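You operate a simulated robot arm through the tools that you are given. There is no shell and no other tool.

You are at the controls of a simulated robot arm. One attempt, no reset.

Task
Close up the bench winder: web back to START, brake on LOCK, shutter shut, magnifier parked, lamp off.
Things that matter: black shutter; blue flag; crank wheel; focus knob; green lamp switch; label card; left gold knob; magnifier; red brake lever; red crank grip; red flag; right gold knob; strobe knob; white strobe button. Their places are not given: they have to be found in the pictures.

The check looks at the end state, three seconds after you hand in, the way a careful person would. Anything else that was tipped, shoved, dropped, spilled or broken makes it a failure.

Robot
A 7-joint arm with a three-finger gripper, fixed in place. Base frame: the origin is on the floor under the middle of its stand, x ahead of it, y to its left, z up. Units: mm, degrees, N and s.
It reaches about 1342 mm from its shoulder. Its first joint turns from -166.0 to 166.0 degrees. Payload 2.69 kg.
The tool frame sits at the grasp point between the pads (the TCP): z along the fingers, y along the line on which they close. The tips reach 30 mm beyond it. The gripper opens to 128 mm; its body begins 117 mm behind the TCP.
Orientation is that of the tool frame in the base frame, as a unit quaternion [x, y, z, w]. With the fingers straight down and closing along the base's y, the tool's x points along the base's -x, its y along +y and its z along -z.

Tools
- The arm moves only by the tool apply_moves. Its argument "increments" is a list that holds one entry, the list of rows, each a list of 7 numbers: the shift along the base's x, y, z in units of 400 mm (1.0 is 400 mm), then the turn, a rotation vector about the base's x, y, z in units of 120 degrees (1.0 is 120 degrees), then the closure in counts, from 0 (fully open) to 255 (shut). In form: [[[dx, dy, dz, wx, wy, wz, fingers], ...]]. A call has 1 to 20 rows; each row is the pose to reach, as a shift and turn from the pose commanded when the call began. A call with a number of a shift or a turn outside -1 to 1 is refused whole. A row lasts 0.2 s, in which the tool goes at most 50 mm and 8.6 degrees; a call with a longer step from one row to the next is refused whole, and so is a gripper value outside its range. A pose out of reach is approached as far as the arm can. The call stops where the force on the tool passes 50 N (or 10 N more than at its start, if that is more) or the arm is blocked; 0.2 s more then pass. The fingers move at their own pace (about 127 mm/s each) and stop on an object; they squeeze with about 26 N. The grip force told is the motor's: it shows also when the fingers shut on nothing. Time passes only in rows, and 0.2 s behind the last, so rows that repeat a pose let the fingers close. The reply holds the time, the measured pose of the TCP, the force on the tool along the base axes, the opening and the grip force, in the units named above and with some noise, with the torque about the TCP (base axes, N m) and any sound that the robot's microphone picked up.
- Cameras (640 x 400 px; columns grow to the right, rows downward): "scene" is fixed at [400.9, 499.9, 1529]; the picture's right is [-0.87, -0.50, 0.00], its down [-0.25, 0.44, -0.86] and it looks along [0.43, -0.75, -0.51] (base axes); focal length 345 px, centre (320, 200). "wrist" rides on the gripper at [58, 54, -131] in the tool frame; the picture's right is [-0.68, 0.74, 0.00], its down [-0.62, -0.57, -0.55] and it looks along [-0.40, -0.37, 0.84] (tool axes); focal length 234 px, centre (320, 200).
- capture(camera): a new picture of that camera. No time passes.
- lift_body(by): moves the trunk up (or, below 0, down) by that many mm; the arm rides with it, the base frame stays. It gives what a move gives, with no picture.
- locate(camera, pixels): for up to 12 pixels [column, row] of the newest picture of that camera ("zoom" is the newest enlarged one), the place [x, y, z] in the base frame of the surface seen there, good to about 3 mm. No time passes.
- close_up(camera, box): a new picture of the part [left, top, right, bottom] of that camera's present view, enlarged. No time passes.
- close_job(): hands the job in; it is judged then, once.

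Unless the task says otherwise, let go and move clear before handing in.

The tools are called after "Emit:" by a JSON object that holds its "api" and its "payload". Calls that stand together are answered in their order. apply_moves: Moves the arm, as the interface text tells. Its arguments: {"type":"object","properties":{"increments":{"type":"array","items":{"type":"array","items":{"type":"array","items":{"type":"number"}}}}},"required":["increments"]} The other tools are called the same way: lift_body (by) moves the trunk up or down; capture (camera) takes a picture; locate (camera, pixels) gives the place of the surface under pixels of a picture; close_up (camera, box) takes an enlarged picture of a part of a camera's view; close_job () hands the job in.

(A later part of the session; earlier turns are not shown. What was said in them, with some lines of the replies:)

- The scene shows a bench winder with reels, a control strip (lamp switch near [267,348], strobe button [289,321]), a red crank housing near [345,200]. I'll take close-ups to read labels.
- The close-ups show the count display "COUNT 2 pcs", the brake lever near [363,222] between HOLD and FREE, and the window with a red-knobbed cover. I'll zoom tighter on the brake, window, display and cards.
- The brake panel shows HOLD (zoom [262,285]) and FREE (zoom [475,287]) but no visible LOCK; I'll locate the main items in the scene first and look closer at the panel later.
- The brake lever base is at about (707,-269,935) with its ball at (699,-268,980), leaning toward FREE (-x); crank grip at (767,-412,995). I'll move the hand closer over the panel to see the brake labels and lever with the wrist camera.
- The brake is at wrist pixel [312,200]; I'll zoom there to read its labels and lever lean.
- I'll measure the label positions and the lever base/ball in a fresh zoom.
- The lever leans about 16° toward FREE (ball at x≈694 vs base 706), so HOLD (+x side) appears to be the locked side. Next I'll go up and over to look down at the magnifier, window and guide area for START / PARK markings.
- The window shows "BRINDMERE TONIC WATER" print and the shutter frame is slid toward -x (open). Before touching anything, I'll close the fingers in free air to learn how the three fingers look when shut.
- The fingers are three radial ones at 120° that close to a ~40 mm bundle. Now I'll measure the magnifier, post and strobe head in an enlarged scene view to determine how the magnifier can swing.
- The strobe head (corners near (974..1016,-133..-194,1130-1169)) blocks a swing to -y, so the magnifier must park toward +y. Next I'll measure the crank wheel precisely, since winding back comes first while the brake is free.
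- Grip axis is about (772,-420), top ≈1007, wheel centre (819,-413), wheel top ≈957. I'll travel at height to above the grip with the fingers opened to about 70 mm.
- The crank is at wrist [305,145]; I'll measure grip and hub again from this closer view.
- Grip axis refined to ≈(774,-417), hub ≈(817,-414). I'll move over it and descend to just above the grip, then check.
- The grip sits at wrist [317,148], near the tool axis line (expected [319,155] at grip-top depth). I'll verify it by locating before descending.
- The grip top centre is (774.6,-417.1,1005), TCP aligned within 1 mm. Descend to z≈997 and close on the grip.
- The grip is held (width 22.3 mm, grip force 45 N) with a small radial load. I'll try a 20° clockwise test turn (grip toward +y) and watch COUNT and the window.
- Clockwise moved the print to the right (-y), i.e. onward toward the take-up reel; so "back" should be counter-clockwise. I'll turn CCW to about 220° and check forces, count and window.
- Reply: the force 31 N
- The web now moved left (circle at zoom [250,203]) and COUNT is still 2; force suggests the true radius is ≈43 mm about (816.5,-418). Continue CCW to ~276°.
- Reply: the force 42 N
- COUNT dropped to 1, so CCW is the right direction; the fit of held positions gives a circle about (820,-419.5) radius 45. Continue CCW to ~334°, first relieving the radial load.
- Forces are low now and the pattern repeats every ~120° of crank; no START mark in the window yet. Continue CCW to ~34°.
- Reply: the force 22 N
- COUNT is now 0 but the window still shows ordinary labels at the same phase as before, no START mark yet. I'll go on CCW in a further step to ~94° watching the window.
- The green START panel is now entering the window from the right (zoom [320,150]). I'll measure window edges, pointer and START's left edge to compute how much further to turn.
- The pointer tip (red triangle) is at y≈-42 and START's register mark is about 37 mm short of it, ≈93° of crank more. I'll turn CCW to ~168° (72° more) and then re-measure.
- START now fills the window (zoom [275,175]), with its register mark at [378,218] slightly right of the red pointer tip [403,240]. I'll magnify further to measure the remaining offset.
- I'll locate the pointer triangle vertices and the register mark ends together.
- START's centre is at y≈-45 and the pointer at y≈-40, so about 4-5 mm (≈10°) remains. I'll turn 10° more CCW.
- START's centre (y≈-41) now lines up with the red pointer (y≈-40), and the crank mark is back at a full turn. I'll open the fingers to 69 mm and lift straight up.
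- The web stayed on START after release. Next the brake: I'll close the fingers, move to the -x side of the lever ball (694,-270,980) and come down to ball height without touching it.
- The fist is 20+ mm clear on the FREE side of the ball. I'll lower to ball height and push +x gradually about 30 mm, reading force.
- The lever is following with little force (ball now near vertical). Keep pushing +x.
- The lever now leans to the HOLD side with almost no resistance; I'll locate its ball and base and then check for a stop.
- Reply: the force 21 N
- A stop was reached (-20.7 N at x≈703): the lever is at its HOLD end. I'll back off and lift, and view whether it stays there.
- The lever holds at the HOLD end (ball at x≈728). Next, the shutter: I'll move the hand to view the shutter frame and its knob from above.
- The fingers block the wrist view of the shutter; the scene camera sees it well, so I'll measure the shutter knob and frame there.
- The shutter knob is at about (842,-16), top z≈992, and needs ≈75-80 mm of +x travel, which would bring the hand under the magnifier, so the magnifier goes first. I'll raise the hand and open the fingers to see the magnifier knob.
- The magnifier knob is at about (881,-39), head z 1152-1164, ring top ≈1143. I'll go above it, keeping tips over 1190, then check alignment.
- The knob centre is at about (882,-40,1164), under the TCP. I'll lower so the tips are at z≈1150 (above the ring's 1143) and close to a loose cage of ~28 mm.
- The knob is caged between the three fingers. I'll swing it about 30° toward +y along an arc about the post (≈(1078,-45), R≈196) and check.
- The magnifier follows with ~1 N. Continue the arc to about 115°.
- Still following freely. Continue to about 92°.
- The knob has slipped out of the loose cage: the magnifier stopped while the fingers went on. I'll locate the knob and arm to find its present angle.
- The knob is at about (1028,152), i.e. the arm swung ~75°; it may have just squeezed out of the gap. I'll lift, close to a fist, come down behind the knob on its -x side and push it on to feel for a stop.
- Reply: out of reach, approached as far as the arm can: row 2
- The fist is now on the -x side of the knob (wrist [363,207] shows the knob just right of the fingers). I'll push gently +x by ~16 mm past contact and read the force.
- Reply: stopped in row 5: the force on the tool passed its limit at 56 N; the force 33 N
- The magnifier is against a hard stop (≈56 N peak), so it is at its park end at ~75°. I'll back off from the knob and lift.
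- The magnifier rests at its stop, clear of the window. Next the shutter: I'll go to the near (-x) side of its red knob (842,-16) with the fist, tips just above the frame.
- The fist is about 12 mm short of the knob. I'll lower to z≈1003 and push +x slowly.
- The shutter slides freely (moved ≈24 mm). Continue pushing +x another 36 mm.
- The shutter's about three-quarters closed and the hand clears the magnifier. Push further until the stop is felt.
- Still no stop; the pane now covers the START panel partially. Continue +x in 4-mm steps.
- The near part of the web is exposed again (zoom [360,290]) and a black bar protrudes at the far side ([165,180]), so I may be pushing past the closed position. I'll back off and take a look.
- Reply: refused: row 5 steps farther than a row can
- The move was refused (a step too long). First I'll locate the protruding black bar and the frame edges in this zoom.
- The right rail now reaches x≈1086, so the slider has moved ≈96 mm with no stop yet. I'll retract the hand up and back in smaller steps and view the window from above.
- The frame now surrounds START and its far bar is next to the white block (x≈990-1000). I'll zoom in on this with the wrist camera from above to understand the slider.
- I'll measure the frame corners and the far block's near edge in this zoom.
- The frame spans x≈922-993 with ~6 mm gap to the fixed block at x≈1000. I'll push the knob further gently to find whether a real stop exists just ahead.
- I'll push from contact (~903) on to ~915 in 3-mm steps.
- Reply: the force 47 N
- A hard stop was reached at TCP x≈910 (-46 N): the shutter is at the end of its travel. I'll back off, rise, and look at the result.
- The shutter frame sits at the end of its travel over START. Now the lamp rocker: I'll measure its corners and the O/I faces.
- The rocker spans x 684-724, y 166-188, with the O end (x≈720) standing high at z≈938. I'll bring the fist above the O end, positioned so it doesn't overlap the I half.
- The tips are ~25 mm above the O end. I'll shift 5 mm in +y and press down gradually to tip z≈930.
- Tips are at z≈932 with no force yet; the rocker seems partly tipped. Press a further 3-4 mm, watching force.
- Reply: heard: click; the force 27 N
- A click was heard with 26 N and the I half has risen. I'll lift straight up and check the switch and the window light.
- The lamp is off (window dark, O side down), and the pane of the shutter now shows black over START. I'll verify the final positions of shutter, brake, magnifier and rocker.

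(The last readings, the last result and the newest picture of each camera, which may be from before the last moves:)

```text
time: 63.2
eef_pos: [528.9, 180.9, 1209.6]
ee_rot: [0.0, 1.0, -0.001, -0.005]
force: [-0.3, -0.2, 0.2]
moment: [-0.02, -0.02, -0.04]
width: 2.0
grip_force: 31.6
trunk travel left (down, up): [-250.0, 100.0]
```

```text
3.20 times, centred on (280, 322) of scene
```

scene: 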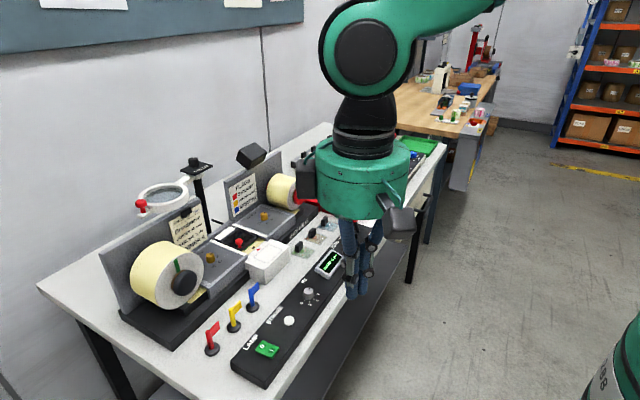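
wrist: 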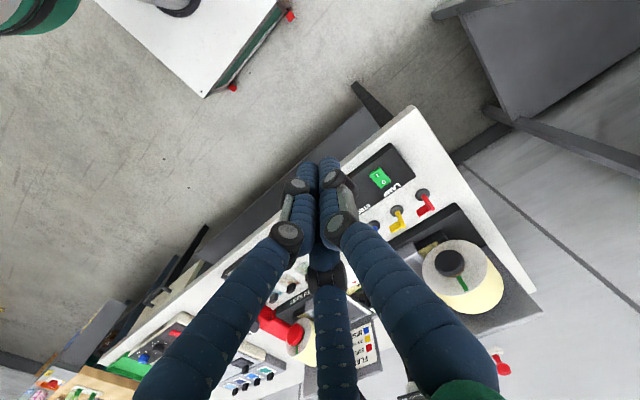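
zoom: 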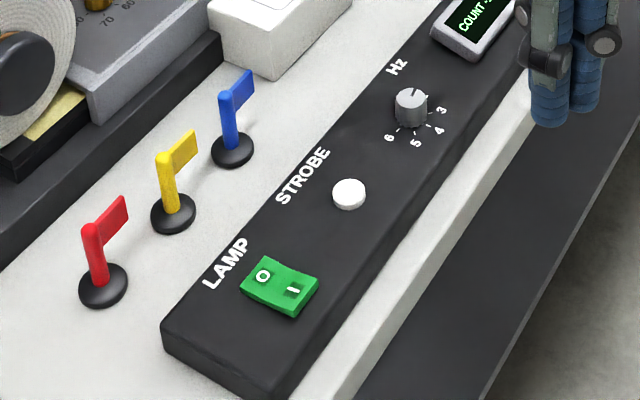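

All settled: rocker O side down, magnifier at its stop, shutter at its end stop over the window. I'll move the hand back to the starting area, clear of everything, and check the brake and web once more.

Emit:
{"api": "apply_moves", "payload": {"increments": [[[0, -0.1, 0.04, 0, 0, 0, 255], [0, -0.2, 0.08, 0, 0, 0, 255], [0, -0.3, 0.12, 0, 0, 0, 200], [0, -0.4, 0.16, 0, 0, 0, 150], [0, -0.5, 0.2, 0, 0, 0, 100], [0, -0.6, 0.24, 0, 0, 0, 50], [0, -0.7, 0.28, 0, 0, 0, 0], [0, -0.8, 0.32, 0, 0, 0, 0], [0, -0.9, 0.33, 0, 0, 0, 0]]]}}

Emit:
{"api": "capture", "payload": {"camera": "scene"}}

Emit:
{"api": "close_up", "payload": {"camera": "scene", "box": [320, 170, 400, 250]}}

Emit:
{"api": "close_up", "payload": {"camera": "scene", "box": [200, 160, 360, 260]}}

Emit:
{"api": "capture", "payload": {"camera": "wrist"}}

Emit:
{"api": "close_up", "payload": {"camera": "wrist", "box": [310, 110, 430, 200]}}

```text
time: 65.2
eef_pos: [529.2, -180.7, 1342.9]
ee_rot: [0.0, 1.0, -0.001, -0.004]
force: [0.4, -0.5, -1.0]
moment: [-0.01, -0.01, -0.03]
width: 127.8
grip_force: 0.1
trunk travel left (down, up): [-250.0, 100.0]
```

```text
taken
```

scene: 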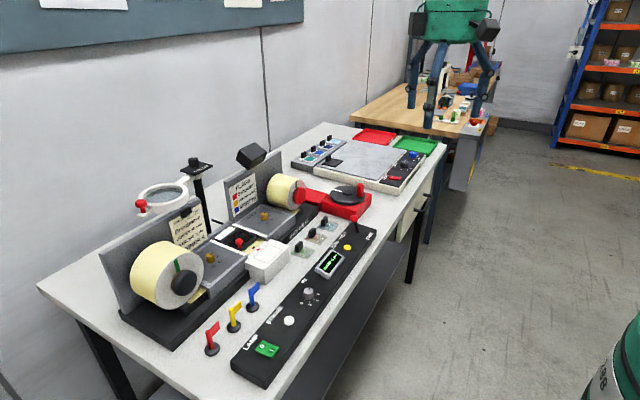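

```text
5.00 times, centred on (360, 210) of scene
```

zoom: 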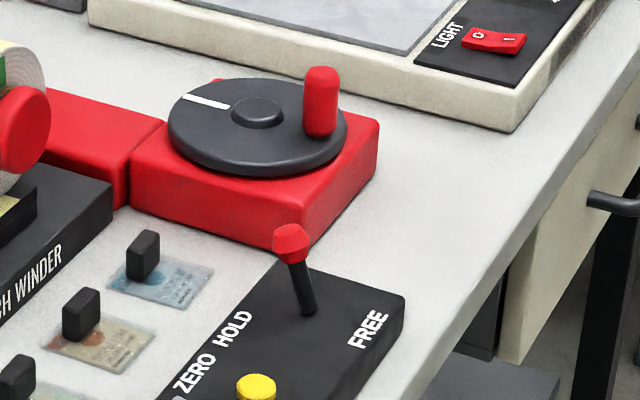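

```text
4.00 times, centred on (280, 210) of scene
```

zoom: 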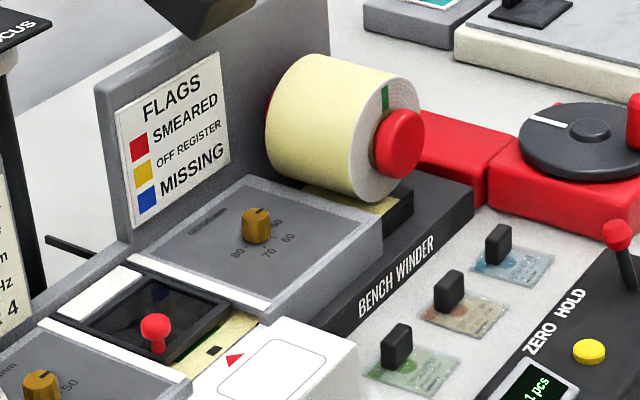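

```text
taken
```

wrist: 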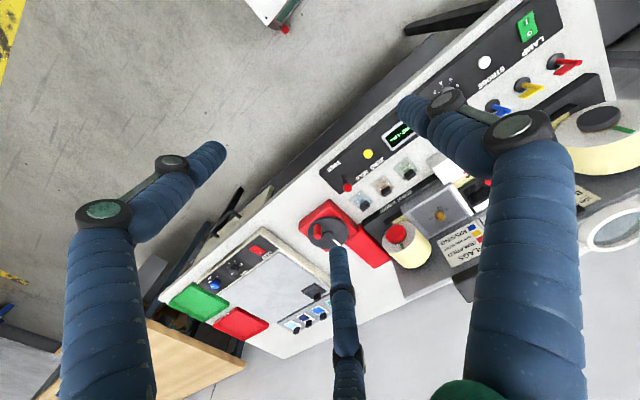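

```text
4.44 times, centred on (370, 155) of wrist
```

zoom: 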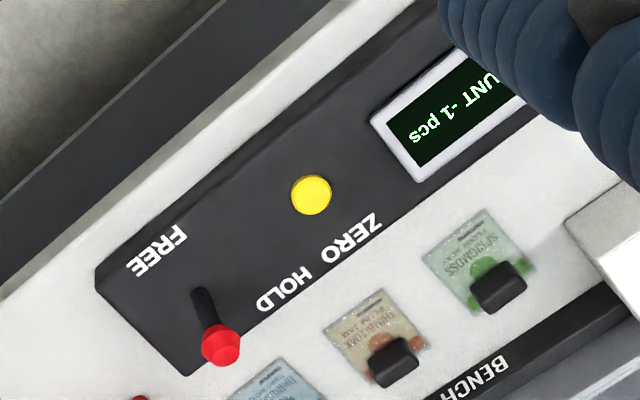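

All five conditions check out in the latest pictures:
- **Web:** the START register mark is on the red pointer.
- **Brake:** the lever is at the HOLD end (zoom [290,245]). The panel prints only HOLD and FREE, so I take HOLD as LOCK.
- **Shutter:** it is at its end stop, with the dark pane over the window and a narrow strip of web still visible on the near side.
- **Magnifier:** it rests against its park stop.
- **Lamp:** it is off.

The counter reads -1 at START; I left it alone. The hand is open and clear, so I'm handing in.

Emit:
{"api": "close_job", "payload": {}}

```text
The job is handed in.
```

I closed up the bench winder and handed the job in. I don't have the result of the check.

- **Web:** I wound it back until START sat in the window with its register mark on the red pointer. The counter reads -1 there, and I left it alone.
- **Brake:** the lever is pushed to its end stop on the HOLD side. The panel prints only HOLD and FREE, so I took HOLD to be LOCK.
- **Shutter:** I pushed it to the end of its travel and the dark pane covers the window. A narrow strip of web, including the thin near edge of the START panel, still shows on the near side.
- **Magnifier:** I swung it about 75° to the left, against a hard stop. There is no park mark, so I took the stop as the parked position.
- **Lamp:** the rocker is on O, it clicked, and the window light went out.

Nothing else looked moved in the last pictures. The hand is open and back near its starting pose.
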